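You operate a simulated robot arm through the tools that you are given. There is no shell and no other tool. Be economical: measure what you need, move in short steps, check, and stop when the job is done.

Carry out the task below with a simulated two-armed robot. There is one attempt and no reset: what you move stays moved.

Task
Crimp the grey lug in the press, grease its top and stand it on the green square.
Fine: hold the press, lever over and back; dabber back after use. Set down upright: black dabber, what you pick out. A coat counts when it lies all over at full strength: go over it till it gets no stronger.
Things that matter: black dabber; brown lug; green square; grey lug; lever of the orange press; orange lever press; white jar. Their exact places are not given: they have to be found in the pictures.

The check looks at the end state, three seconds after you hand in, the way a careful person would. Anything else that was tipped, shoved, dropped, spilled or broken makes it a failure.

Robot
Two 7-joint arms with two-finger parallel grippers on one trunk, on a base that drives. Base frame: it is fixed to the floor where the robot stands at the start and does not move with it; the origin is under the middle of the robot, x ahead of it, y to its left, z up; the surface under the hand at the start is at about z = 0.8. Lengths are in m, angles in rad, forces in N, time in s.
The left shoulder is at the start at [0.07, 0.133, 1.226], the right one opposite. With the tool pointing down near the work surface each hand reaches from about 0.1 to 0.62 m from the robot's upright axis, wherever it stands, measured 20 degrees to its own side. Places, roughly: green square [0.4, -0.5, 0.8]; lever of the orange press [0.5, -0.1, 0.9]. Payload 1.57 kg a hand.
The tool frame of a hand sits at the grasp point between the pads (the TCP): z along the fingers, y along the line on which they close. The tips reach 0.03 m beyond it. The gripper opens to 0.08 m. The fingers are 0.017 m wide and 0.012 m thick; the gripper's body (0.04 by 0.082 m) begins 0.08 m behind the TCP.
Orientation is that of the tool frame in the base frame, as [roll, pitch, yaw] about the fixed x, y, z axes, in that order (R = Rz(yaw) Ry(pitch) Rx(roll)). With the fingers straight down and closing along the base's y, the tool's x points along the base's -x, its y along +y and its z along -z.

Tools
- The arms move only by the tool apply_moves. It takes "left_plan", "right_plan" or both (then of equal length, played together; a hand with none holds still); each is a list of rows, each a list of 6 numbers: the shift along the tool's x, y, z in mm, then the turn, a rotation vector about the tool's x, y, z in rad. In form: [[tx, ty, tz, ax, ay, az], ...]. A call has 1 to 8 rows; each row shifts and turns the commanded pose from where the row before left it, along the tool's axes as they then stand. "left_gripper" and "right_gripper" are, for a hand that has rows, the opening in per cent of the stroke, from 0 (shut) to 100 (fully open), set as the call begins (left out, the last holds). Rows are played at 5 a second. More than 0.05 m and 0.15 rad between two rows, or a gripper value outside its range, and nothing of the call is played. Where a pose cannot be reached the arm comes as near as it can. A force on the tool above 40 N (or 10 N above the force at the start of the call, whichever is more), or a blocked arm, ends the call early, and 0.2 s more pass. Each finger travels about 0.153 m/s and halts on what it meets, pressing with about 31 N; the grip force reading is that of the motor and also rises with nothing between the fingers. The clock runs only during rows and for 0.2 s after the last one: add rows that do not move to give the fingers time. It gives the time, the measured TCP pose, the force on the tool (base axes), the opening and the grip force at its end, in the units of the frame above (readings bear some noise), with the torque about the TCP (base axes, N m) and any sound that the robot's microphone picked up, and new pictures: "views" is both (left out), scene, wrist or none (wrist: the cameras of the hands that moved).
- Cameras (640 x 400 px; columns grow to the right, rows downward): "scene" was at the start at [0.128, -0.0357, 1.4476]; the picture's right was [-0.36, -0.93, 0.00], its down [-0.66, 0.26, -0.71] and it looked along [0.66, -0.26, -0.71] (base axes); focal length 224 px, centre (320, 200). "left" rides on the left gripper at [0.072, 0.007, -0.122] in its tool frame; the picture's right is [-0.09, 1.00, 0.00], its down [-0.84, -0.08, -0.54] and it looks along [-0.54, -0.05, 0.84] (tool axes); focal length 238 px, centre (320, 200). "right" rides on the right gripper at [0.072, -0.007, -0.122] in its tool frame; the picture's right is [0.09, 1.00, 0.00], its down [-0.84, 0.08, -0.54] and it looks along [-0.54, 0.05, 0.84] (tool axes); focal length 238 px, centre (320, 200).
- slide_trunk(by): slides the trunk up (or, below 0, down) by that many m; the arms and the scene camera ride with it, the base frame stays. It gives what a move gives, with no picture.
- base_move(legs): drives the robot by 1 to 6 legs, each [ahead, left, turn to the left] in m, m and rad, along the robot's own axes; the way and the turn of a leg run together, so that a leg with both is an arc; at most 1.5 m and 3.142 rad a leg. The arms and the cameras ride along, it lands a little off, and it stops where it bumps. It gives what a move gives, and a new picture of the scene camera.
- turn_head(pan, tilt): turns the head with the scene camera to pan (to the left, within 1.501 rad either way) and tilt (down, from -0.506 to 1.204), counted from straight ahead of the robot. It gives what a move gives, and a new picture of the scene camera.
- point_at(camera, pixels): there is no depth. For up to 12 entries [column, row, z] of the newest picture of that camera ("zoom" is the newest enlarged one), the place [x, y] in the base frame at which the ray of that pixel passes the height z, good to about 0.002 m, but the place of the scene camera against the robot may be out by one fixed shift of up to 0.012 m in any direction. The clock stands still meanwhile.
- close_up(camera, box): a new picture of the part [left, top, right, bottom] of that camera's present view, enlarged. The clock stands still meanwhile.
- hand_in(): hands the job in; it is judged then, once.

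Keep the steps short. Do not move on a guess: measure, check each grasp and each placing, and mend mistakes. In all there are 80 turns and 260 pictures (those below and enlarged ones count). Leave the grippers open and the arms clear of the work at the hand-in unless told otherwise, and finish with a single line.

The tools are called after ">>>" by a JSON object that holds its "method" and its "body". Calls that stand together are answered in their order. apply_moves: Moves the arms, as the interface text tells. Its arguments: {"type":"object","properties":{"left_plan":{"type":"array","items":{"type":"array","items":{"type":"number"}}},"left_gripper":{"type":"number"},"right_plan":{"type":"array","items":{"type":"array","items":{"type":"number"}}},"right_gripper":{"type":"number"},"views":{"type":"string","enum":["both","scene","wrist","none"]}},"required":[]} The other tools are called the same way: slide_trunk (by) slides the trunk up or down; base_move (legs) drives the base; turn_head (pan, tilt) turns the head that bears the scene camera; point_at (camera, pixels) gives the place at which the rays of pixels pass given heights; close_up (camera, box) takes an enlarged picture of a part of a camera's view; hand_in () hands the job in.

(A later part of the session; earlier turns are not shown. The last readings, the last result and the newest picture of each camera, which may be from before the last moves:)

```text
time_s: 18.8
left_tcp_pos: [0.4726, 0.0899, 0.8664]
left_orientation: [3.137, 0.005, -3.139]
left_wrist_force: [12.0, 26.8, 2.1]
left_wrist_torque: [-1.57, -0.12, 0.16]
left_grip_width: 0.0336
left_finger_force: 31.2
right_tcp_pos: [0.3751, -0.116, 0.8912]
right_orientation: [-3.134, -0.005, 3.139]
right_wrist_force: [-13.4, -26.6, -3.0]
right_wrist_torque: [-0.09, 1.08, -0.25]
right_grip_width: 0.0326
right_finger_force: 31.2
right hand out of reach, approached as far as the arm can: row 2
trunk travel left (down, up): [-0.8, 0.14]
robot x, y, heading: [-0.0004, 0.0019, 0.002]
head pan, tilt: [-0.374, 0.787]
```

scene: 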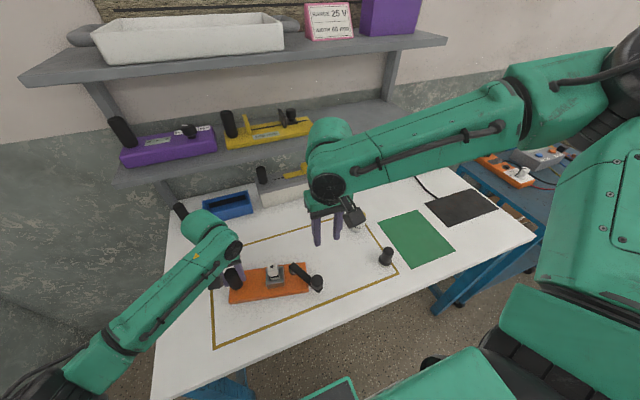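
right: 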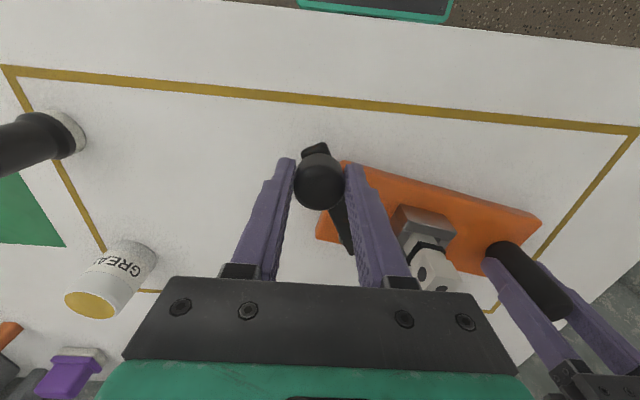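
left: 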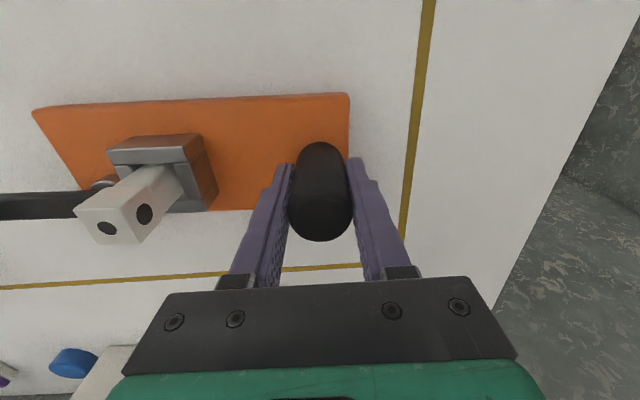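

The load is now about 30 N directly through the post with no movement, so the lever is at its end stop, and the crimp band is visible. I swing the lever back along its arc about the present pivot (0.452, -0.078).

>>> {"method": "apply_moves", "body": {"right_plan": [[-5, -11, 0, 0, 0, 0], [-7, -10, 0, 0, 0, 0], [-8, -8.5, 0, 0, 0, 0], [-9, -7, 0, 0, 0, 0], [-10, -5.5, 0, 0, 0, 0], [-10.5, -4.2, 0, 0, 0, 0], [0, 0, 0, 0, 0, 0]], "views": "both"}}

```text
time_s: 20.4
left_tcp_pos: [0.4702, 0.0869, 0.8674]
left_orientation: [-3.141, 0.001, 3.141]
left_wrist_force: [1.1, -8.9, 7.1]
left_wrist_torque: [-0.37, -0.22, 0.3]
left_grip_width: 0.0332
left_finger_force: 30.8
right_tcp_pos: [0.4252, -0.16, 0.892]
right_orientation: [3.14, 0.001, -3.139]
right_wrist_force: [-1.5, 7.1, -1.1]
right_wrist_torque: [-0.19, 0.09, 0.46]
right_grip_width: 0.0327
right_finger_force: 30.6
trunk travel left (down, up): [-0.8, 0.14]
robot x, y, heading: [-0.002, 0.0008, 0.004]
head pan, tilt: [-0.374, 0.787]
```

scene: 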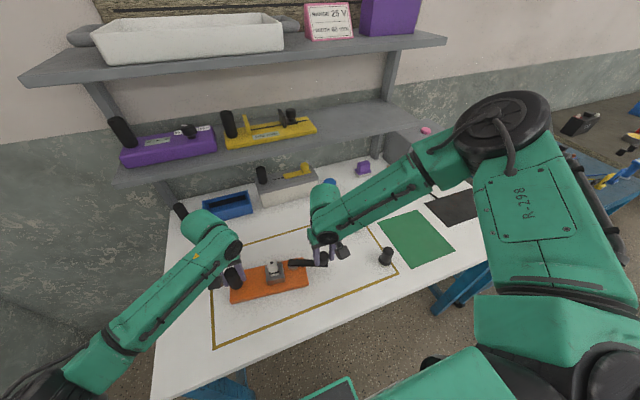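
right: 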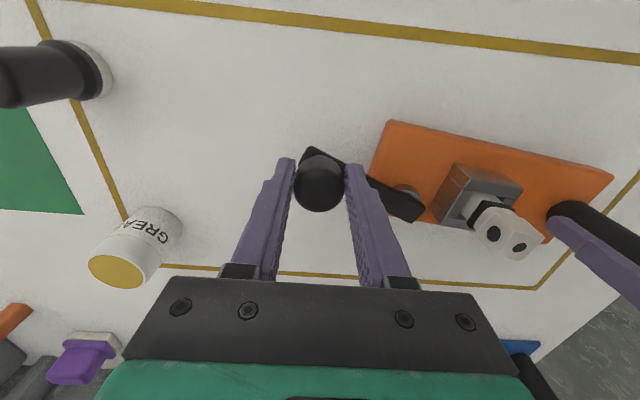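

The lever follows back. I continue toward the original knob place, and the last part should swing the press back to its original orientation.

>>> {"method": "apply_moves", "body": {"right_plan": [[-10, -1, 0, 0, 0, 0], [-10, -1, 0, 0, 0, 0], [-8, -1, 0, 0, 0, 0], [-8, -1, 0, 0, 0, 0], [0, 0, 0, 0, 0, 0]], "views": "wrist"}}

```text
time_s: 21.6
left_tcp_pos: [0.4727, 0.0859, 0.8676]
left_orientation: [-3.134, 0.005, 3.139]
left_wrist_force: [3.4, -17.3, 17.7]
left_wrist_torque: [-2.3, -0.27, 0.26]
left_grip_width: 0.0338
left_finger_force: 31.2
right_tcp_pos: [0.4574, -0.1672, 0.899]
right_orientation: [3.137, 0.002, -3.138]
right_wrist_force: [-1.3, 19.4, -16.3]
right_wrist_torque: [-0.45, 0.06, 0.43]
right_grip_width: 0.0331
right_finger_force: 31.1
right hand out of reach, approached as far as the arm can: row 3, 4
trunk travel left (down, up): [-0.8, 0.14]
robot x, y, heading: [-0.001, 0.0076, -0.004]
head pan, tilt: [-0.374, 0.787]
```

right: 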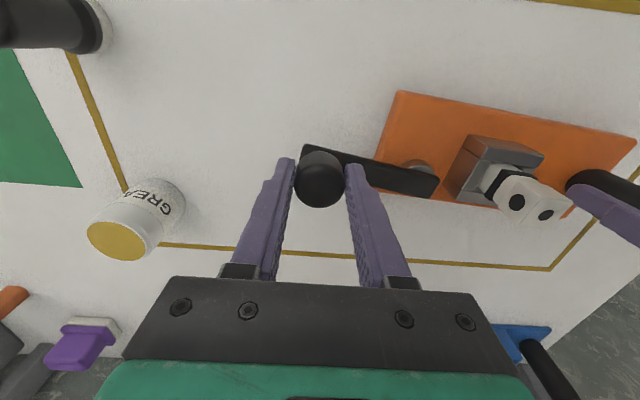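

The lever is now parallel to the base again. The arm is at its limit and pulling upward (17 N), so I release the knob to relax and look.

>>> {"method": "apply_moves", "body": {"right_plan": [[0, 4, 0, 0, 0, 0], [0, 0, 0, 0, 0, 0], [0, 0, 0, 0, 0, 0]], "right_gripper": 80, "views": "none"}}

>>> {"method": "apply_moves", "body": {"right_plan": [[0, 0, -30, 0, 0, 0], [0, 0, -40, 0, 0, 0], [0, 0, -40, 0, 0, 0], [0, -20, -30, 0, 0, 0], [0, 0, 0, 0, 0, 0]], "views": "both"}}

>>> {"method": "close_up", "body": {"camera": "right", "box": [350, 90, 590, 240]}}

>>> {"method": "close_up", "body": {"camera": "scene", "box": [210, 230, 350, 318]}}

```text
time_s: 22.4
left_tcp_pos: [0.47, 0.0888, 0.8668]
left_orientation: [3.14, -0.001, -3.139]
left_wrist_force: [0.9, 3.2, 5.3]
left_wrist_torque: [-0.07, -0.49, 0.23]
left_grip_width: 0.0335
left_finger_force: 30.8
right_tcp_pos: [0.4544, -0.1655, 0.9015]
right_orientation: [3.141, 0.001, -3.14]
right_wrist_force: [0.8, 0.9, -1.4]
right_wrist_torque: [0.05, -0.03, -0.01]
right_grip_width: 0.0642
right_finger_force: 0.0
trunk travel left (down, up): [-0.8, 0.14]
robot x, y, heading: [-0.001, 0.0007, 0.002]
head pan, tilt: [-0.374, 0.787]
```

```text
time_s: 23.6
left_tcp_pos: [0.4705, 0.0865, 0.8659]
left_orientation: [3.141, -0.002, 3.141]
left_wrist_force: [0.3, -0.6, -2.6]
left_wrist_torque: [0.54, -0.17, -0.04]
left_grip_width: 0.0332
left_finger_force: 31.2
right_tcp_pos: [0.4529, -0.1878, 1.041]
right_orientation: [3.141, -0.001, -3.141]
right_wrist_force: [0.1, 0.7, 0.6]
right_wrist_torque: [-0.03, 0.0, -0.02]
right_grip_width: 0.064
right_finger_force: 0.0
trunk travel left (down, up): [-0.8, 0.14]
robot x, y, heading: [-0.0037, -0.0015, -0.002]
head pan, tilt: [-0.374, 0.787]
```

scene: 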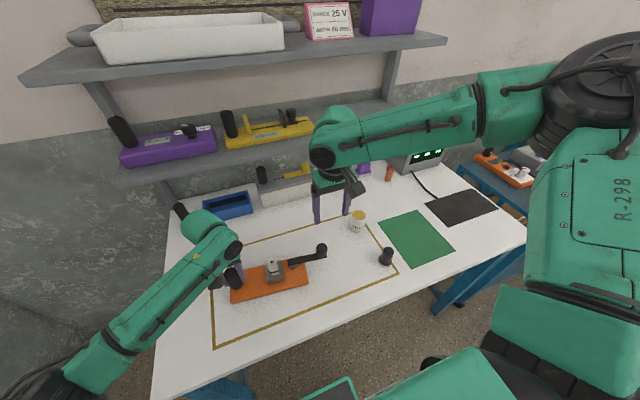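
right: 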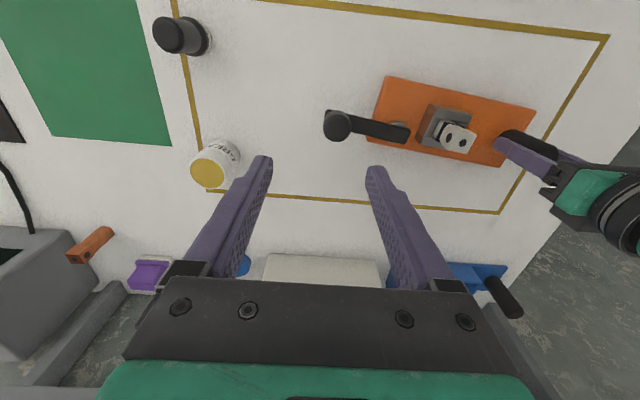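

```text
2.67 times, centred on (470, 165) of right
```

zoom: 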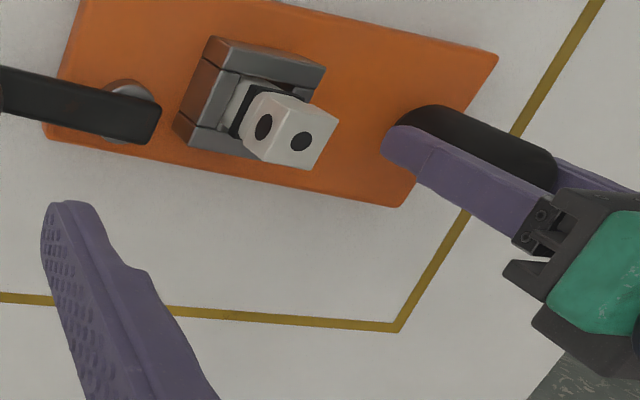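

```text
4.55 times, centred on (280, 274) of scene
```

zoom: 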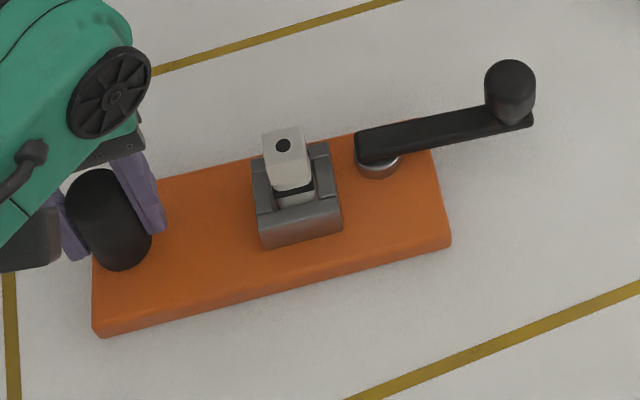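

The lever is back beside its start stop and the band on the lug is visible. I check how far the press still is from its original orientation.

>>> {"method": "close_up", "body": {"camera": "right", "box": [310, 60, 550, 210]}}

>>> {"method": "point_at", "body": {"camera": "right", "pixels": [[389, 77, 0.82], [534, 108, 0.82], [500, 165, 0.82], [369, 141, 0.82], [337, 126, 0.875], [460, 142, 0.898]]}}

```text
2.67 times, centred on (430, 135) of right
```

zoom: 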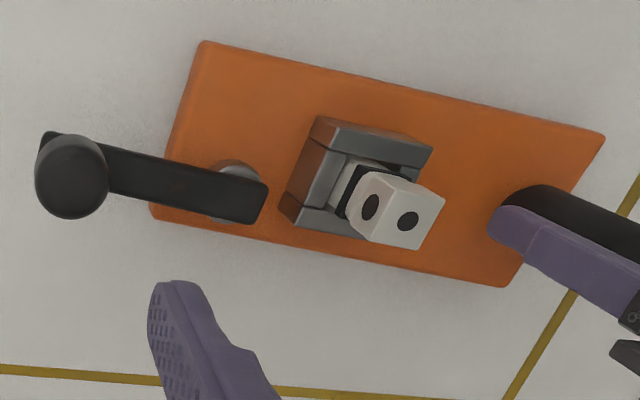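

```text
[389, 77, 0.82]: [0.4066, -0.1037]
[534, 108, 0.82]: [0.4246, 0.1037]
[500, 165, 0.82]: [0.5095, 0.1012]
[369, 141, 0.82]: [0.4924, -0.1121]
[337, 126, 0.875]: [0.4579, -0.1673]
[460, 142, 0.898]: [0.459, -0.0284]
```

The press is only about 1.8° from its original angle. The lever is nearly home, perhaps 2° short. I release the post and raise the left hand clear.

>>> {"method": "apply_moves", "body": {"left_plan": [[0, 0, 0, 0, 0, 0], [0, 0, 0, 0, 0, 0], [0, 0, -40, 0, 0, 0], [0, 0, -45, 0, 0, 0], [0, 20, -45, 0, 0, 0], [0, 30, -40, 0, 0, 0], [0, 0, 0, 0, 0, 0]], "left_gripper": 100, "views": "none"}}

>>> {"method": "slide_trunk", "body": {"by": -0.08}}

>>> {"method": "apply_moves", "body": {"right_plan": [[20, 10, 20, 0, 0, 0], [20, 10, 20, 0, 0, 0], [0, 0, 20, 0, 0, 0], [0, 0, 0, 0, 0, 0]], "right_gripper": 0, "views": "both"}}

```text
time_s: 25.2
left_tcp_pos: [0.4719, 0.1386, 1.0357]
left_orientation: [3.139, 0.0, 3.141]
left_wrist_force: [0.3, 0.2, 0.3]
left_wrist_torque: [0.02, 0.02, 0.01]
left_grip_width: 0.08
left_finger_force: 0.0
right_tcp_pos: [0.454, -0.187, 1.0388]
right_orientation: [3.14, 0.0, -3.142]
right_wrist_force: [0.3, 0.2, 0.4]
right_wrist_torque: [-0.01, -0.01, -0.03]
right_grip_width: 0.0641
right_finger_force: 0.2
trunk travel left (down, up): [-0.8, 0.14]
robot x, y, heading: [-0.0028, 0.0002, -0.001]
head pan, tilt: [-0.374, 0.787]
```

```text
time_s: 26.4
left_tcp_pos: [0.4715, 0.1391, 0.9544]
left_orientation: [-3.141, 0.0, 3.141]
left_wrist_force: [0.0, 0.1, 0.2]
left_wrist_torque: [0.01, -0.03, 0.0]
left_grip_width: 0.0801
left_finger_force: 0.0
right_tcp_pos: [0.453, -0.1878, 0.9593]
right_orientation: [3.141, 0.0, -3.14]
right_wrist_force: [0.1, 0.9, -0.3]
right_wrist_torque: [0.02, 0.0, 0.01]
right_grip_width: 0.0642
right_finger_force: 0.1
trunk travel left (down, up): [-0.72, 0.22]
robot x, y, heading: [0.0023, -0.0041, -0.001]
head pan, tilt: [-0.374, 0.787]
```

```text
time_s: 27.4
left_tcp_pos: [0.4709, 0.1387, 0.9549]
left_orientation: [-3.141, -0.001, 3.14]
left_wrist_force: [0.1, -0.3, -0.3]
left_wrist_torque: [0.0, 0.01, 0.01]
left_grip_width: 0.0801
left_finger_force: 0.0
right_tcp_pos: [0.4125, -0.1677, 0.9005]
right_orientation: [-3.141, 0.0, -3.14]
right_wrist_force: [0.9, -0.5, 0.4]
right_wrist_torque: [0.0, -0.02, -0.01]
right_grip_width: 0.0
right_finger_force: 21.5
trunk travel left (down, up): [-0.72, 0.22]
robot x, y, heading: [0.0038, 0.0001, -0.0]
head pan, tilt: [-0.374, 0.787]
```

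scene: 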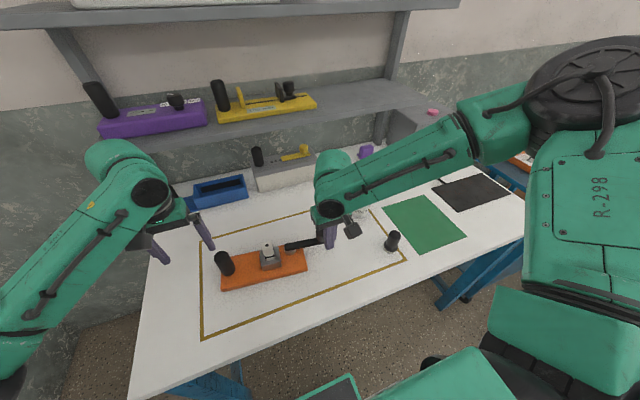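
right: 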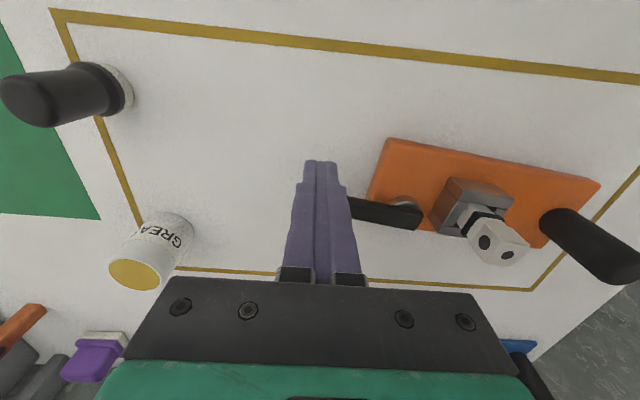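

With the fingers closed I lower beside the knob on the -x side and push it gently toward +x.

>>> {"method": "apply_moves", "body": {"right_plan": [[0, 0, 20, 0, 0, 0], [-12, 0, 0, 0, 0, 0], [-7, 0, 0, 0, 0, 0], [-5, 0, 0, 0, 0, 0], [0, 0, 0, 0, 0, 0]], "views": "both"}}

```text
time_s: 28.6
left_tcp_pos: [0.4712, 0.139, 0.9564]
left_orientation: [3.14, 0.0, -3.141]
left_wrist_force: [-0.1, 0.1, 0.1]
left_wrist_torque: [-0.01, -0.02, 0.0]
left_grip_width: 0.08
left_finger_force: 0.0
right_tcp_pos: [0.4375, -0.1665, 0.8801]
right_orientation: [3.141, 0.0, -3.139]
right_wrist_force: [1.1, 0.2, 0.3]
right_wrist_torque: [-0.01, 0.03, -0.01]
right_grip_width: 0.0
right_finger_force: 21.7
trunk travel left (down, up): [-0.72, 0.22]
robot x, y, heading: [0.001, 0.0035, 0.003]
head pan, tilt: [-0.374, 0.787]
```

scene: 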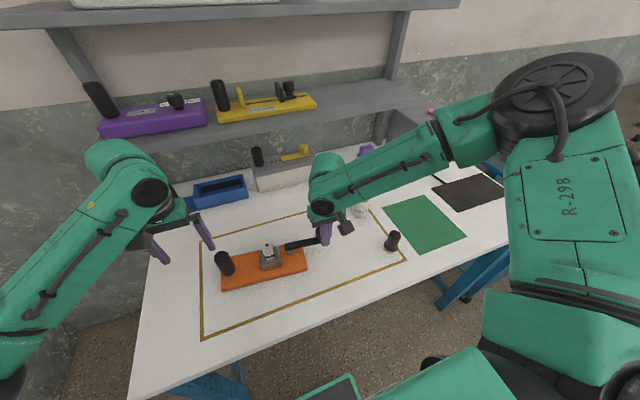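
right: 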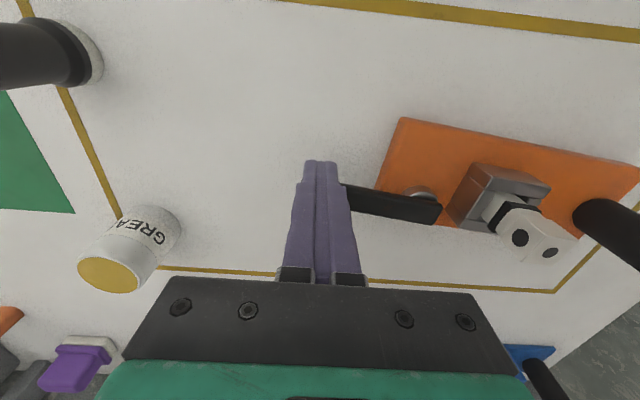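

>>> {"method": "apply_moves", "body": {"right_plan": [[-4, 0, 0, 0, 0, 0], [-4, 0, 0, 0, 0, 0], [-3, 0, 0, 0, 0, 0], [0, 0, 0, 0, 0, 0]], "views": "wrist"}}

```text
time_s: 29.6
left_tcp_pos: [0.4718, 0.1385, 0.956]
left_orientation: [3.14, 0.001, 3.141]
left_wrist_force: [-0.3, 0.1, 0.4]
left_wrist_torque: [0.02, 0.02, 0.04]
left_grip_width: 0.0802
left_finger_force: 0.0
right_tcp_pos: [0.4477, -0.1675, 0.8784]
right_orientation: [3.141, -0.001, -3.142]
right_wrist_force: [-0.6, -0.5, -0.4]
right_wrist_torque: [0.02, -0.02, 0.01]
right_grip_width: 0.0003
right_finger_force: 21.5
trunk travel left (down, up): [-0.72, 0.22]
robot x, y, heading: [-0.0001, 0.0012, 0.001]
head pan, tilt: [-0.374, 0.787]
```

right: 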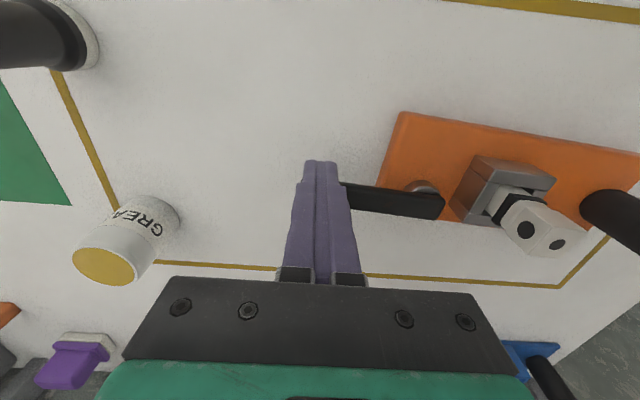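

The lever now has the same relative angle to the base as at the start, with negligible force. I back off, lift and check it.

>>> {"method": "apply_moves", "body": {"right_plan": [[15, 0, 0, 0, 0, 0], [0, 0, -40, 0, 0, 0], [0, -20, -40, 0, 0, 0], [0, -20, -40, 0, 0, 0], [0, -20, -20, 0, 0, 0], [0, 0, 0, 0, 0, 0]], "right_gripper": 0, "views": "wrist"}}

>>> {"method": "close_up", "body": {"camera": "scene", "box": [200, 200, 360, 300]}}

>>> {"method": "close_up", "body": {"camera": "right", "box": [340, 60, 600, 220]}}

```text
time_s: 31.0
left_tcp_pos: [0.4724, 0.1395, 0.9541]
left_orientation: [3.141, 0.0, 3.14]
left_wrist_force: [0.0, 0.0, 0.1]
left_wrist_torque: [0.01, 0.01, 0.02]
left_grip_width: 0.08
left_finger_force: 0.0
right_tcp_pos: [0.4345, -0.2276, 1.0187]
right_orientation: [3.14, 0.0, -3.14]
right_wrist_force: [-0.5, -0.7, 0.3]
right_wrist_torque: [-0.05, -0.01, 0.01]
right_grip_width: 0.0
right_finger_force: 21.3
trunk travel left (down, up): [-0.72, 0.22]
robot x, y, heading: [0.0007, -0.0001, 0.002]
head pan, tilt: [-0.374, 0.787]
```

right: 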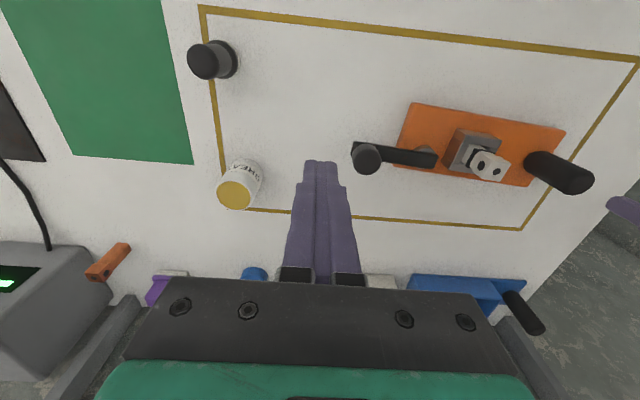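

```text
4.00 times, centred on (280, 250) of scene
```

zoom: 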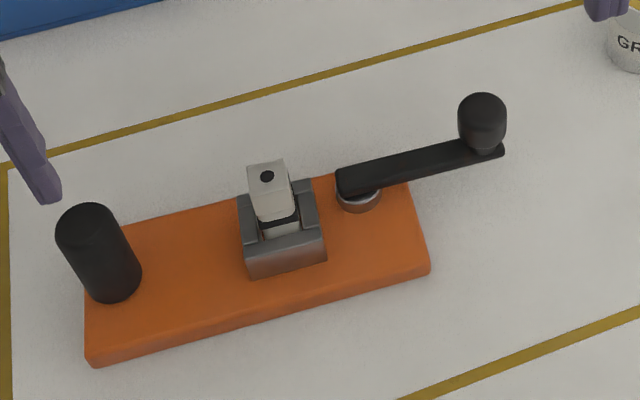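

```text
2.46 times, centred on (470, 140) of right
```

zoom: 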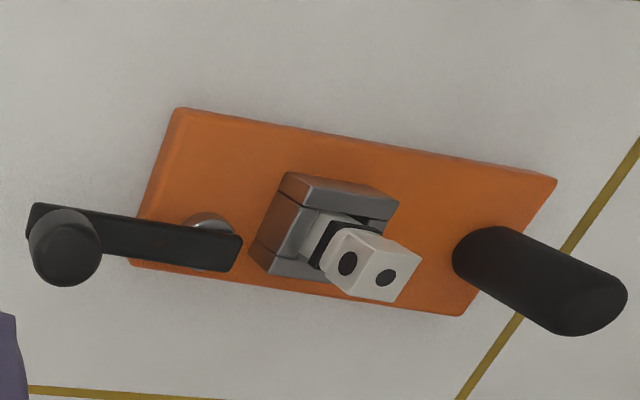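

The lever is back, the press is about where it was, and the lug shows the band. Next is the dabber, so I move the open right hand above it and measure.

>>> {"method": "apply_moves", "body": {"right_plan": [[15, -40, 0, 0, 0, 0], [15, -40, 0, 0, 0, 0], [10, -40, 0, 0, 0, 0], [0, 0, 0, 0, 0, 0]], "right_gripper": 100, "views": "wrist"}}

>>> {"method": "close_up", "body": {"camera": "right", "box": [240, 60, 480, 210]}}

```text
time_s: 32.0
left_tcp_pos: [0.4726, 0.1398, 0.954]
left_orientation: [-3.141, 0.0, -3.141]
left_wrist_force: [0.9, 0.3, -0.1]
left_wrist_torque: [0.0, 0.03, 0.02]
left_grip_width: 0.08
left_finger_force: 0.0
right_tcp_pos: [0.3933, -0.3465, 1.022]
right_orientation: [3.141, 0.0, -3.14]
right_wrist_force: [-0.1, -0.7, 1.1]
right_wrist_torque: [-0.02, 0.03, 0.0]
right_grip_width: 0.08
right_finger_force: 0.2
trunk travel left (down, up): [-0.72, 0.22]
robot x, y, heading: [-0.0029, 0.0007, -0.004]
head pan, tilt: [-0.374, 0.787]
```

right: 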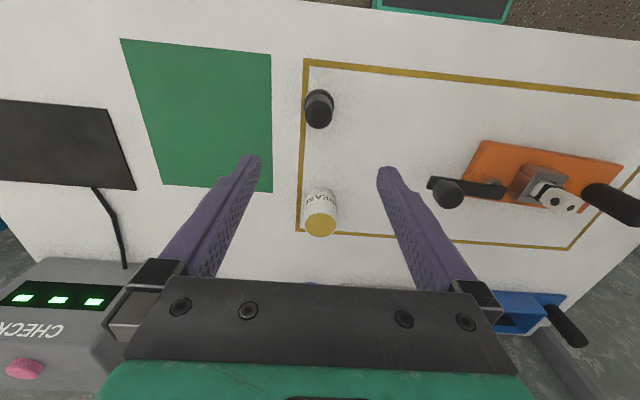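

```text
2.67 times, centred on (360, 135) of right
```

zoom: 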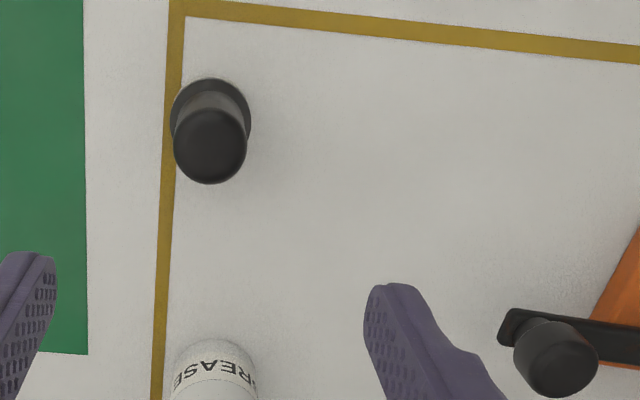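

>>> {"method": "point_at", "body": {"camera": "right", "pixels": [[318.7, 115.5, 0.85], [318.7, 115.5, 0.87], [318.7, 115.5, 0.89], [319, 101, 0.81], [320, 226, 0.86], [320, 226, 0.87], [321, 192, 0.8]]}}

>>> {"method": "point_at", "body": {"camera": "scene", "pixels": [[392, 237, 0.85], [392, 237, 0.87], [390, 250, 0.8]]}}

```text
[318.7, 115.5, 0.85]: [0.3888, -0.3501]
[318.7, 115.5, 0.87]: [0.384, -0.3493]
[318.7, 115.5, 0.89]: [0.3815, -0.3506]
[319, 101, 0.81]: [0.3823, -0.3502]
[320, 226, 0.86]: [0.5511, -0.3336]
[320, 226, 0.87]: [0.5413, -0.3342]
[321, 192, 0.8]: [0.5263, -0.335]
```

```text
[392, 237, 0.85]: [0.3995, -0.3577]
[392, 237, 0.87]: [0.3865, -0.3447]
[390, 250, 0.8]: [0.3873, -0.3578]
```

Dabber is at (0.384, -0.350), top at about 0.87. I descend so the fingers straddle the shaft.

>>> {"method": "apply_moves", "body": {"right_plan": [[9, -3.5, 40, 0, 0, 0], [0, 0, 45, 0, 0, 0], [0, 0, 35, 0, 0, 0], [0, 0, 25, 0, 0, 0], [0, 0, 20, 0, 0, 0], [0, 0, 0, 0, 0, 0]], "right_gripper": 100, "views": "both"}}

```text
time_s: 33.4
left_tcp_pos: [0.4722, 0.1399, 0.9541]
left_orientation: [3.14, 0.0, -3.141]
left_wrist_force: [-0.3, 0.3, -0.1]
left_wrist_torque: [-0.01, -0.01, 0.0]
left_grip_width: 0.0801
left_finger_force: 0.1
right_tcp_pos: [0.3835, -0.351, 0.8543]
right_orientation: [3.141, 0.0, 3.141]
right_wrist_force: [-0.5, 0.3, 0.6]
right_wrist_torque: [0.01, 0.0, -0.04]
right_grip_width: 0.0799
right_finger_force: 0.0
trunk travel left (down, up): [-0.72, 0.22]
robot x, y, heading: [-0.0018, -0.0009, 0.001]
head pan, tilt: [-0.374, 0.787]
```

scene: 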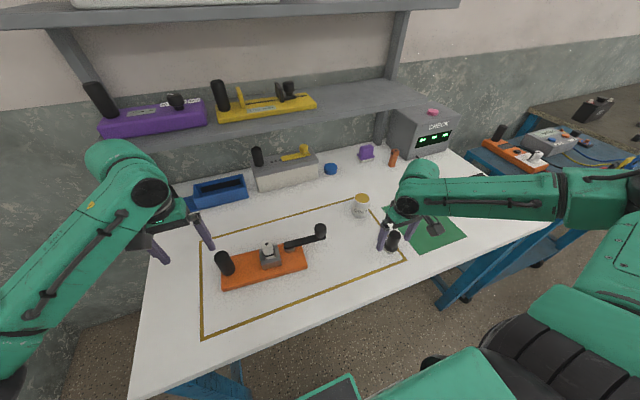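
right: 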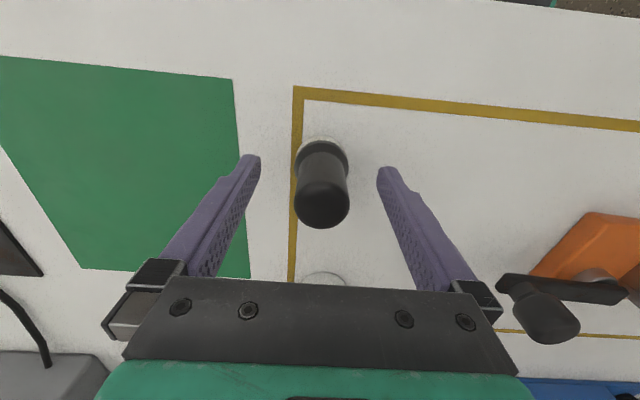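

The shaft is centred between the fingers. I close, then raise 10 mm to test the hold.

>>> {"method": "apply_moves", "body": {"right_plan": [[0, 0, 0, 0, 0, 0], [0, 0, 0, 0, 0, 0], [0, 0, 0, 0, 0, 0]], "right_gripper": 0, "views": "none"}}

>>> {"method": "apply_moves", "body": {"right_plan": [[0, 0, -20, 0, 0, 0], [0, 0, -40, 0, 0, 0], [0, 0, -40, 0, 0, 0], [0, 0, 0, 0, 0, 0]], "views": "both"}}

>>> {"method": "close_up", "body": {"camera": "scene", "box": [330, 150, 470, 240]}}

```text
time_s: 34.2
left_tcp_pos: [0.4713, 0.1389, 0.9549]
left_orientation: [-3.139, -0.001, 3.141]
left_wrist_force: [0.1, 0.3, 0.1]
left_wrist_torque: [0.01, 0.0, -0.01]
left_grip_width: 0.0798
left_finger_force: 0.0
right_tcp_pos: [0.3835, -0.3512, 0.8538]
right_orientation: [-3.142, 0.0, -3.14]
right_wrist_force: [0.4, 0.7, 0.0]
right_wrist_torque: [0.0, 0.0, -0.01]
right_grip_width: 0.0304
right_finger_force: 31.3
trunk travel left (down, up): [-0.72, 0.22]
robot x, y, heading: [0.0002, -0.0021, -0.002]
head pan, tilt: [-0.374, 0.787]
```

```text
time_s: 35.2
left_tcp_pos: [0.4729, 0.139, 0.955]
left_orientation: [-3.141, 0.0, 3.141]
left_wrist_force: [0.2, 0.7, -0.7]
left_wrist_torque: [0.03, 0.02, 0.04]
left_grip_width: 0.08
left_finger_force: 0.2
right_tcp_pos: [0.3836, -0.3498, 0.9551]
right_orientation: [-3.141, 0.002, -3.139]
right_wrist_force: [-0.6, -0.1, -0.1]
right_wrist_torque: [-0.04, -0.04, 0.01]
right_grip_width: 0.0001
right_finger_force: 21.2
trunk travel left (down, up): [-0.72, 0.22]
robot x, y, heading: [-0.0029, 0.0011, 0.001]
head pan, tilt: [-0.374, 0.787]
```

scene: 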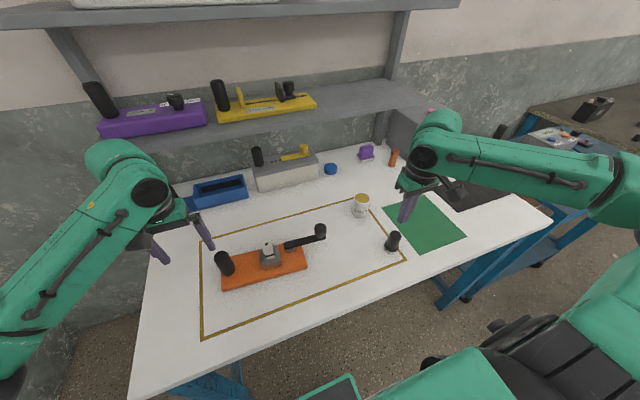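
right: 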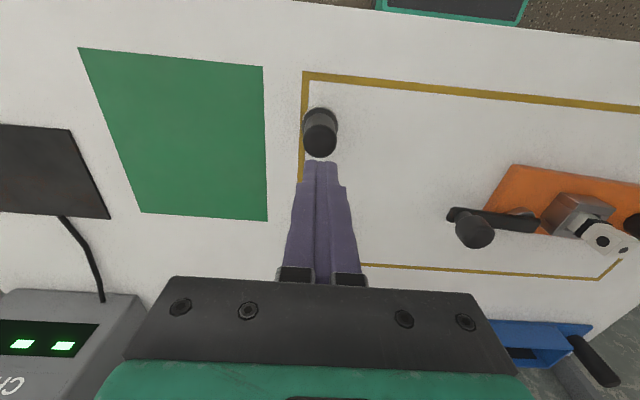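

```text
4.44 times, centred on (400, 195) of scene
```

zoom: 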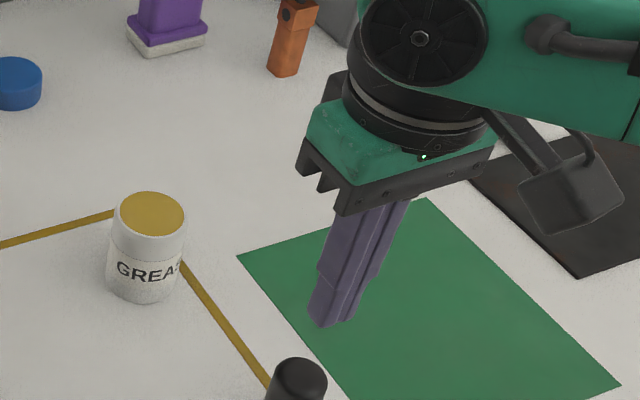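

The fingers slipped off, but the dabber is still standing. I measure its position again more closely.

>>> {"method": "close_up", "body": {"camera": "right", "box": [272, 80, 368, 140]}}

>>> {"method": "close_up", "body": {"camera": "scene", "box": [352, 215, 432, 265]}}

```text
6.67 times, centred on (320, 110) of right
```

zoom: 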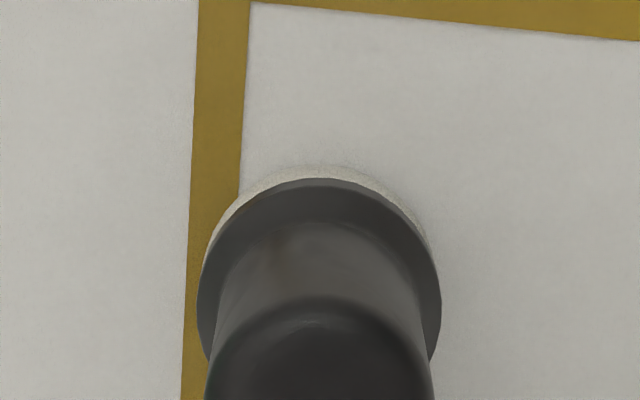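

```text
8.00 times, centred on (392, 240) of scene
```

zoom: 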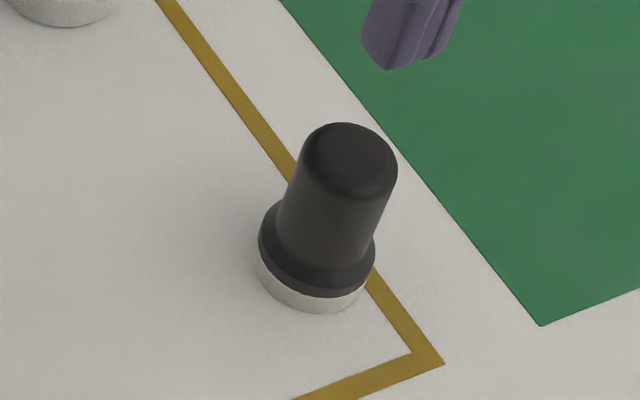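

>>> {"method": "point_at", "body": {"camera": "right", "pixels": [[320, 122.5, 0.815], [320, 139, 0.86], [320, 139, 0.87], [320, 139, 0.85]]}}

>>> {"method": "close_up", "body": {"camera": "right", "box": [256, 80, 384, 160]}}

```text
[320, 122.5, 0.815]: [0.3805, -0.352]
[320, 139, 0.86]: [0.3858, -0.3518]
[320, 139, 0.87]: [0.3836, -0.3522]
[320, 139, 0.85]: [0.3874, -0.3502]
```

```text
5.00 times, centred on (320, 120) of right
```

zoom: 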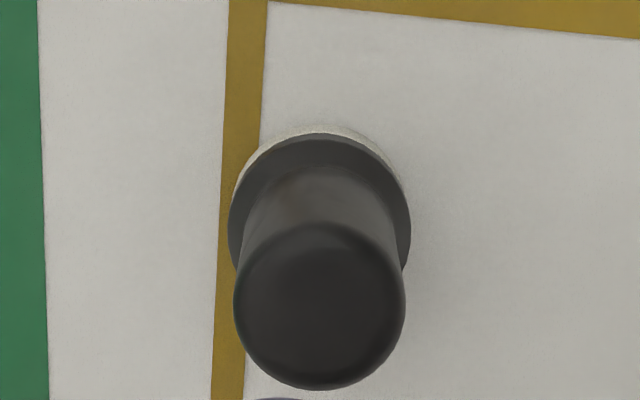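

The position was right (0.385, -0.351), so perhaps I lifted too fast. I lower again with the fingers open, grip a bit lower and lift slowly while reading the force.

>>> {"method": "apply_moves", "body": {"right_plan": [[-1.5, -1.5, 0, 0, 0, 0], [0, 0, 0, 0, 0, 0], [0, 0, 35, 0, 0, 0], [0, 0, 35, 0, 0, 0], [0, 0, 35, 0, 0, 0], [0, 0, 0, 0, 0, 0]], "right_gripper": 100, "views": "none"}}

>>> {"method": "apply_moves", "body": {"right_plan": [[0, 0, 0, 0, 0, 0], [0, 0, 0, 0, 0, 0], [0, 0, 0, 0, 0, 0], [0, 0, 0, 0, 0, 0], [0, 0, 0, 0, 0, 0]], "right_gripper": 0, "views": "wrist"}}

>>> {"method": "apply_moves", "body": {"right_plan": [[0, 0, -2, 0, 0, 0], [0, 0, -3, 0, 0, 0], [0, 0, -5, 0, 0, 0], [0, 0, 0, 0, 0, 0]], "views": "wrist"}}

```text
time_s: 36.6
left_tcp_pos: [0.4719, 0.1395, 0.955]
left_orientation: [3.141, -0.002, 3.141]
left_wrist_force: [-0.2, -0.8, -0.6]
left_wrist_torque: [-0.01, 0.01, 0.02]
left_grip_width: 0.0799
left_finger_force: 0.1
right_tcp_pos: [0.3859, -0.3539, 0.851]
right_orientation: [3.141, -0.001, 3.14]
right_wrist_force: [0.6, 0.3, 0.5]
right_wrist_torque: [-0.04, -0.01, -0.02]
right_grip_width: 0.0797
right_finger_force: 0.1
trunk travel left (down, up): [-0.72, 0.22]
robot x, y, heading: [-0.0017, 0.0015, -0.0]
head pan, tilt: [-0.374, 0.787]
```

```text
time_s: 37.8
left_tcp_pos: [0.4707, 0.1389, 0.955]
left_orientation: [3.141, 0.0, 3.141]
left_wrist_force: [0.4, 0.3, -0.4]
left_wrist_torque: [0.02, 0.01, 0.01]
left_grip_width: 0.08
left_finger_force: 0.0
right_tcp_pos: [0.3844, -0.3534, 0.8498]
right_orientation: [-3.141, -0.001, -3.142]
right_wrist_force: [-0.2, 0.0, -0.1]
right_wrist_torque: [0.05, 0.01, 0.0]
right_grip_width: 0.0306
right_finger_force: 31.1
trunk travel left (down, up): [-0.72, 0.22]
robot x, y, heading: [0.0006, -0.0005, 0.001]
head pan, tilt: [-0.374, 0.787]
```

right: 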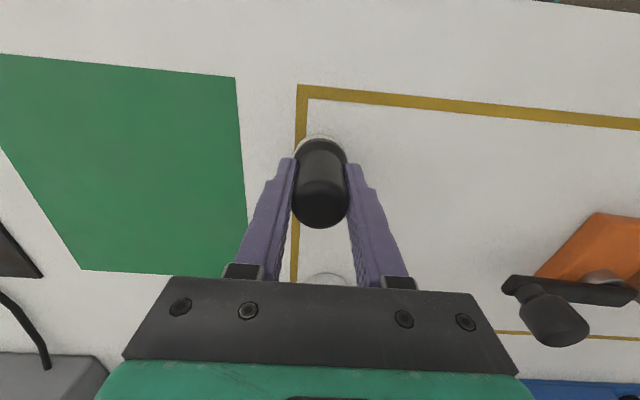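

```text
time_s: 38.8
left_tcp_pos: [0.4723, 0.1392, 0.9556]
left_orientation: [3.14, -0.001, 3.14]
left_wrist_force: [-1.2, -0.9, 0.1]
left_wrist_torque: [0.01, 0.0, 0.01]
left_grip_width: 0.0802
left_finger_force: 0.0
right_tcp_pos: [0.3864, -0.3535, 0.8603]
right_orientation: [3.14, 0.0, -3.141]
right_wrist_force: [0.5, -0.1, -1.0]
right_wrist_torque: [-0.02, 0.01, -0.02]
right_grip_width: 0.0307
right_finger_force: 31.2
trunk travel left (down, up): [-0.72, 0.22]
robot x, y, heading: [-0.0033, 0.0033, 0.001]
head pan, tilt: [-0.374, 0.787]
```

right: 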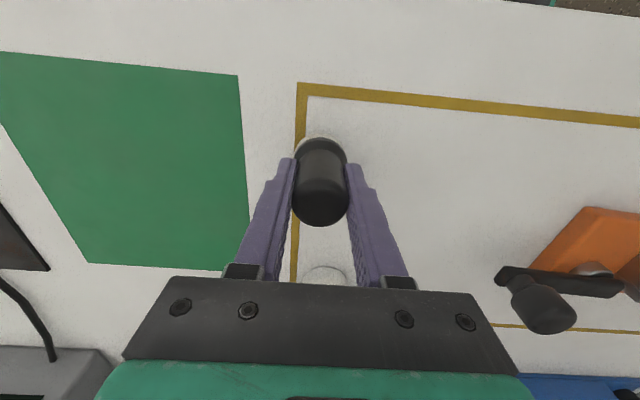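

>>> {"method": "close_up", "body": {"camera": "scene", "box": [352, 215, 432, 265]}}

>>> {"method": "close_up", "body": {"camera": "right", "box": [256, 120, 384, 240]}}

```text
8.00 times, centred on (392, 240) of scene
```

zoom: 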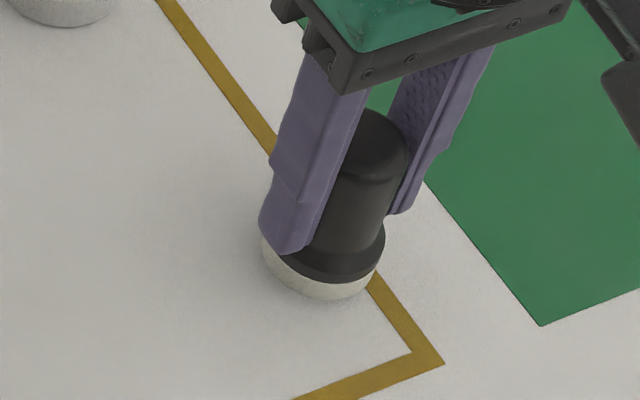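

```text
3.33 times, centred on (320, 180) of right
```

zoom: 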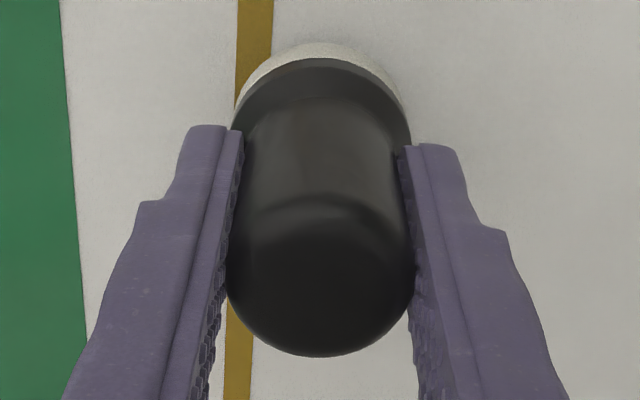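

Lifted slowly, it holds: the base is about 10 mm clear. I continue upward slowly.

>>> {"method": "apply_moves", "body": {"right_plan": [[0, 0, -5, 0, 0, 0], [0, 0, -7, 0, 0, 0], [0, 0, -8, 0, 0, 0], [0, 0, -10, 0, 0, 0], [0, 0, -10, 0, 0, 0], [0, 0, -8, 0, 0, 0], [0, 0, -5, 0, 0, 0], [0, 0, 0, 0, 0, 0]], "views": "both"}}

>>> {"method": "close_up", "body": {"camera": "scene", "box": [352, 185, 432, 235]}}

```text
time_s: 40.6
left_tcp_pos: [0.471, 0.139, 0.955]
left_orientation: [3.14, 0.001, 3.141]
left_wrist_force: [0.2, 0.3, 0.3]
left_wrist_torque: [-0.02, 0.0, 0.0]
left_grip_width: 0.0798
left_finger_force: 0.0
right_tcp_pos: [0.3853, -0.3531, 0.912]
right_orientation: [3.141, 0.001, -3.139]
right_wrist_force: [0.5, -0.6, -0.4]
right_wrist_torque: [0.02, 0.04, 0.02]
right_grip_width: 0.0306
right_finger_force: 31.1
trunk travel left (down, up): [-0.72, 0.22]
robot x, y, heading: [-0.0019, -0.0015, 0.001]
head pan, tilt: [-0.374, 0.787]
```

scene: 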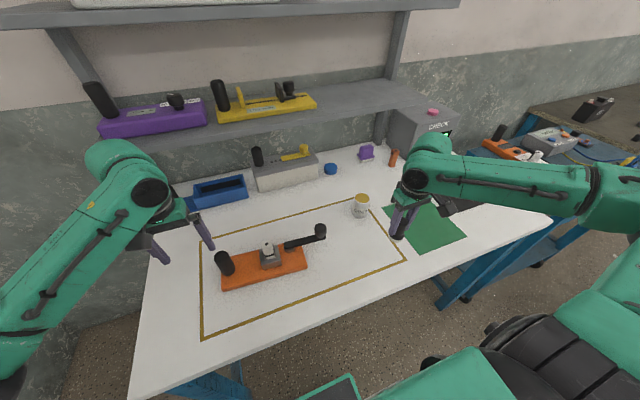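
right: 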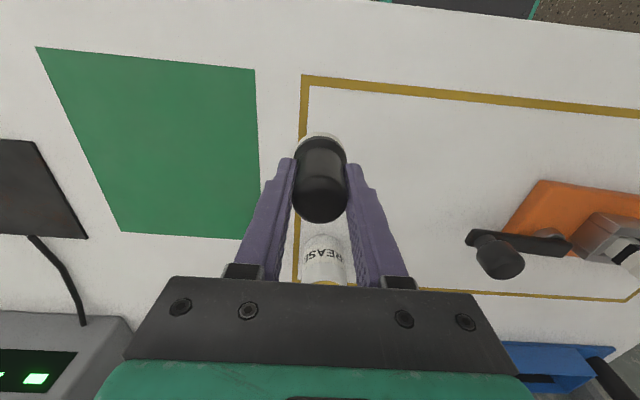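

```text
8.00 times, centred on (392, 210) of scene
```

zoom: 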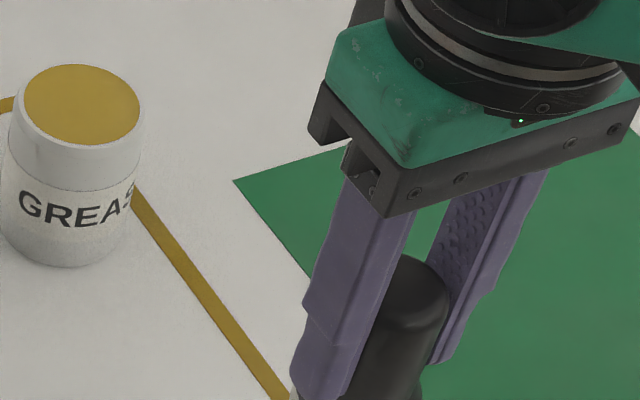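

The dabber is held. Jar centre estimate is (0.538, -0.332) with the surface at about 0.872. I raise and carry the dabber there in gentle rows.

>>> {"method": "apply_moves", "body": {"right_plan": [[0, 0, -7, 0, 0, 0], [-5, 0, -10, 0, 0, 0], [-10, 2, -12, 0, 0, 0], [-14, 2, -12, 0, 0, 0], [-14, 2, -12, 0, 0, 0], [-14, 2, -5, 0, 0, 0], [-10, 2, 0, 0, 0, 0], [-5, 0, 0, 0, 0, 0]], "views": "none"}}

>>> {"method": "apply_moves", "body": {"right_plan": [[-8, 2, 0, 0, 0, 0], [-14, 2, 0, 0, 0, 0], [-14, 2, 0, 0, 0, 0], [-14, 3, 0, 0, 0, 0], [-14, 2, 0, 0, 0, 0], [-10, 2, 0, 0, 0, 0], [-7, 0, 0, 0, 0, 0], [0, 0, 0, 0, 0, 0]], "views": "both"}}

>>> {"method": "close_up", "body": {"camera": "scene", "box": [320, 160, 420, 225]}}

>>> {"method": "close_up", "body": {"camera": "right", "box": [240, 110, 400, 240]}}

```text
time_s: 42.4
left_tcp_pos: [0.4719, 0.139, 0.9553]
left_orientation: [3.141, 0.0, 3.141]
left_wrist_force: [-0.2, -0.2, -0.5]
left_wrist_torque: [-0.03, 0.01, 0.01]
left_grip_width: 0.0799
left_finger_force: 0.1
right_tcp_pos: [0.4582, -0.3422, 0.9712]
right_orientation: [3.141, -0.001, -3.139]
right_wrist_force: [0.4, 0.0, -0.4]
right_wrist_torque: [-0.01, 0.01, -0.01]
right_grip_width: 0.0309
right_finger_force: 30.9
trunk travel left (down, up): [-0.72, 0.22]
robot x, y, heading: [0.0017, 0.0005, 0.001]
head pan, tilt: [-0.374, 0.787]
```

```text
time_s: 44.2
left_tcp_pos: [0.4713, 0.1396, 0.9556]
left_orientation: [-3.141, -0.002, -3.141]
left_wrist_force: [1.0, 0.0, -0.1]
left_wrist_torque: [-0.02, 0.04, 0.02]
left_grip_width: 0.0802
left_finger_force: 0.1
right_tcp_pos: [0.5394, -0.3286, 0.9701]
right_orientation: [3.141, 0.0, -3.14]
right_wrist_force: [-0.3, 0.0, -0.9]
right_wrist_torque: [-0.01, 0.0, -0.02]
right_grip_width: 0.0309
right_finger_force: 31.4
trunk travel left (down, up): [-0.72, 0.22]
robot x, y, heading: [0.0006, 0.0039, 0.001]
head pan, tilt: [-0.374, 0.787]
```

scene: 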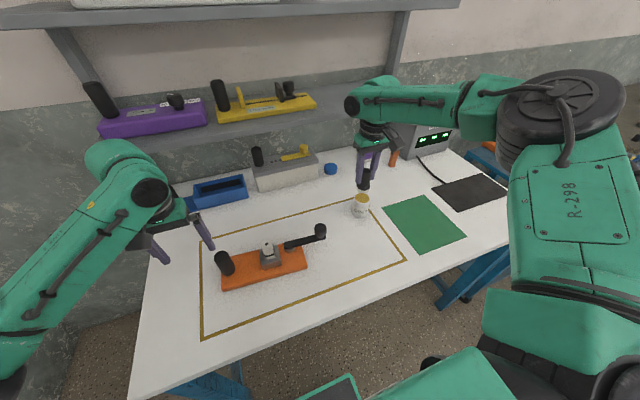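
right: 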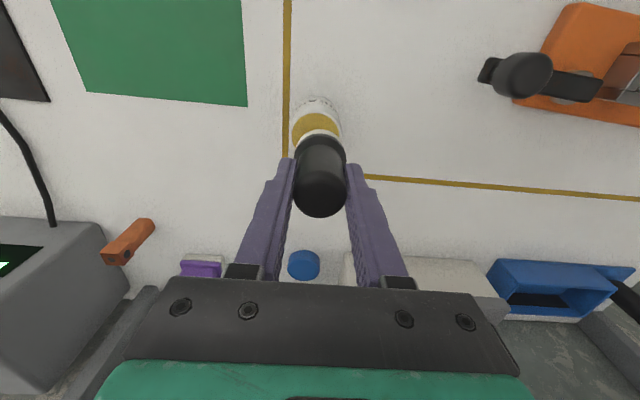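

```text
6.15 times, centred on (370, 192) of scene
```

zoom: 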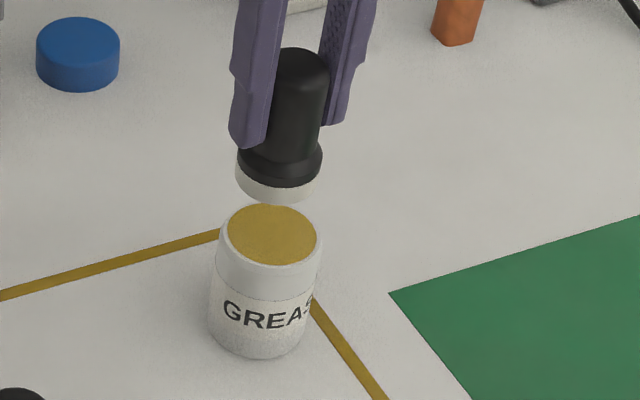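

```text
3.08 times, centred on (320, 175) of right
```

zoom: 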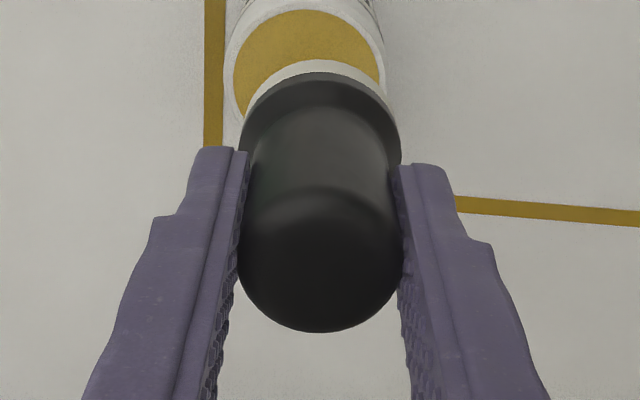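

The dabber is still held, having slipped a few mm lower. I locate the jar's grease centre (about 316,135 in the right view).

>>> {"method": "point_at", "body": {"camera": "right", "pixels": [[316, 134.7, 0.86], [316, 134.7, 0.87], [316, 134.7, 0.875], [320, 165, 0.915], [320, 165, 0.92]]}}

>>> {"method": "point_at", "body": {"camera": "scene", "pixels": [[362, 198, 0.86], [362, 198, 0.87], [363.5, 189, 0.915], [363.5, 189, 0.91]]}}

```text
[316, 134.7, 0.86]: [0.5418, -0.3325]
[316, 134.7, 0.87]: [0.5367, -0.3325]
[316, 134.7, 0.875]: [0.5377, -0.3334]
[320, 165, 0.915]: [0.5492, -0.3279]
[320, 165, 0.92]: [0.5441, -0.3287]
```

```text
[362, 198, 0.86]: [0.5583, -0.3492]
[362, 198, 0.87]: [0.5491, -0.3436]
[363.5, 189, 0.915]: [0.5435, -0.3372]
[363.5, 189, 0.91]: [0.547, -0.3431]
```

The jar is at about (0.539, -0.333). I shift y by -4 mm and go down until it nearly touches.

>>> {"method": "apply_moves", "body": {"right_plan": [[0, -4, 0, 0, 0, 0], [0, 0, 8, 0, 0, 0], [0, 0, 10, 0, 0, 0], [0, 0, 8, 0, 0, 0], [0, 0, 5, 0, 0, 0], [0, 0, 0, 0, 0, 0]], "views": "wrist"}}

>>> {"method": "close_up", "body": {"camera": "scene", "box": [320, 160, 420, 225]}}

>>> {"method": "close_up", "body": {"camera": "right", "box": [240, 110, 400, 240]}}

```text
time_s: 45.6
left_tcp_pos: [0.4722, 0.1389, 0.9541]
left_orientation: [-3.141, 0.0, -3.141]
left_wrist_force: [-0.3, 0.5, -0.3]
left_wrist_torque: [-0.01, -0.01, 0.0]
left_grip_width: 0.0798
left_finger_force: 0.0
right_tcp_pos: [0.5383, -0.3336, 0.9391]
right_orientation: [-3.141, 0.001, 3.141]
right_wrist_force: [-0.5, -0.4, -1.3]
right_wrist_torque: [0.02, -0.01, 0.01]
right_grip_width: 0.0306
right_finger_force: 31.0
trunk travel left (down, up): [-0.72, 0.22]
robot x, y, heading: [-0.0027, 0.0006, 0.0]
head pan, tilt: [-0.374, 0.787]
```

right: 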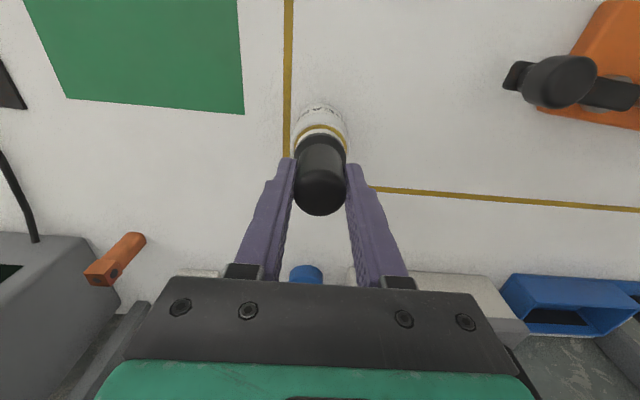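

```text
6.15 times, centred on (370, 192) of scene
```

zoom: 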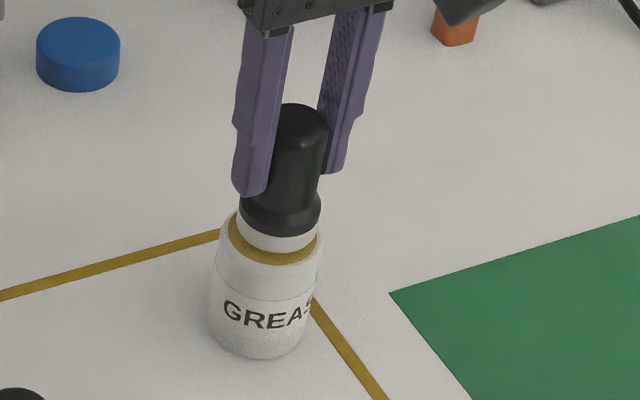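

```text
3.08 times, centred on (320, 175) of right
```

zoom: 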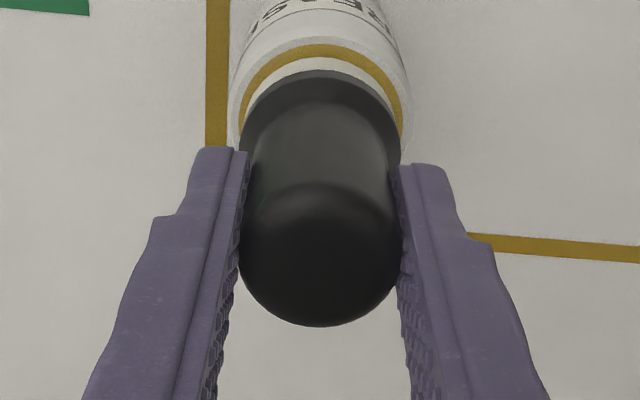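

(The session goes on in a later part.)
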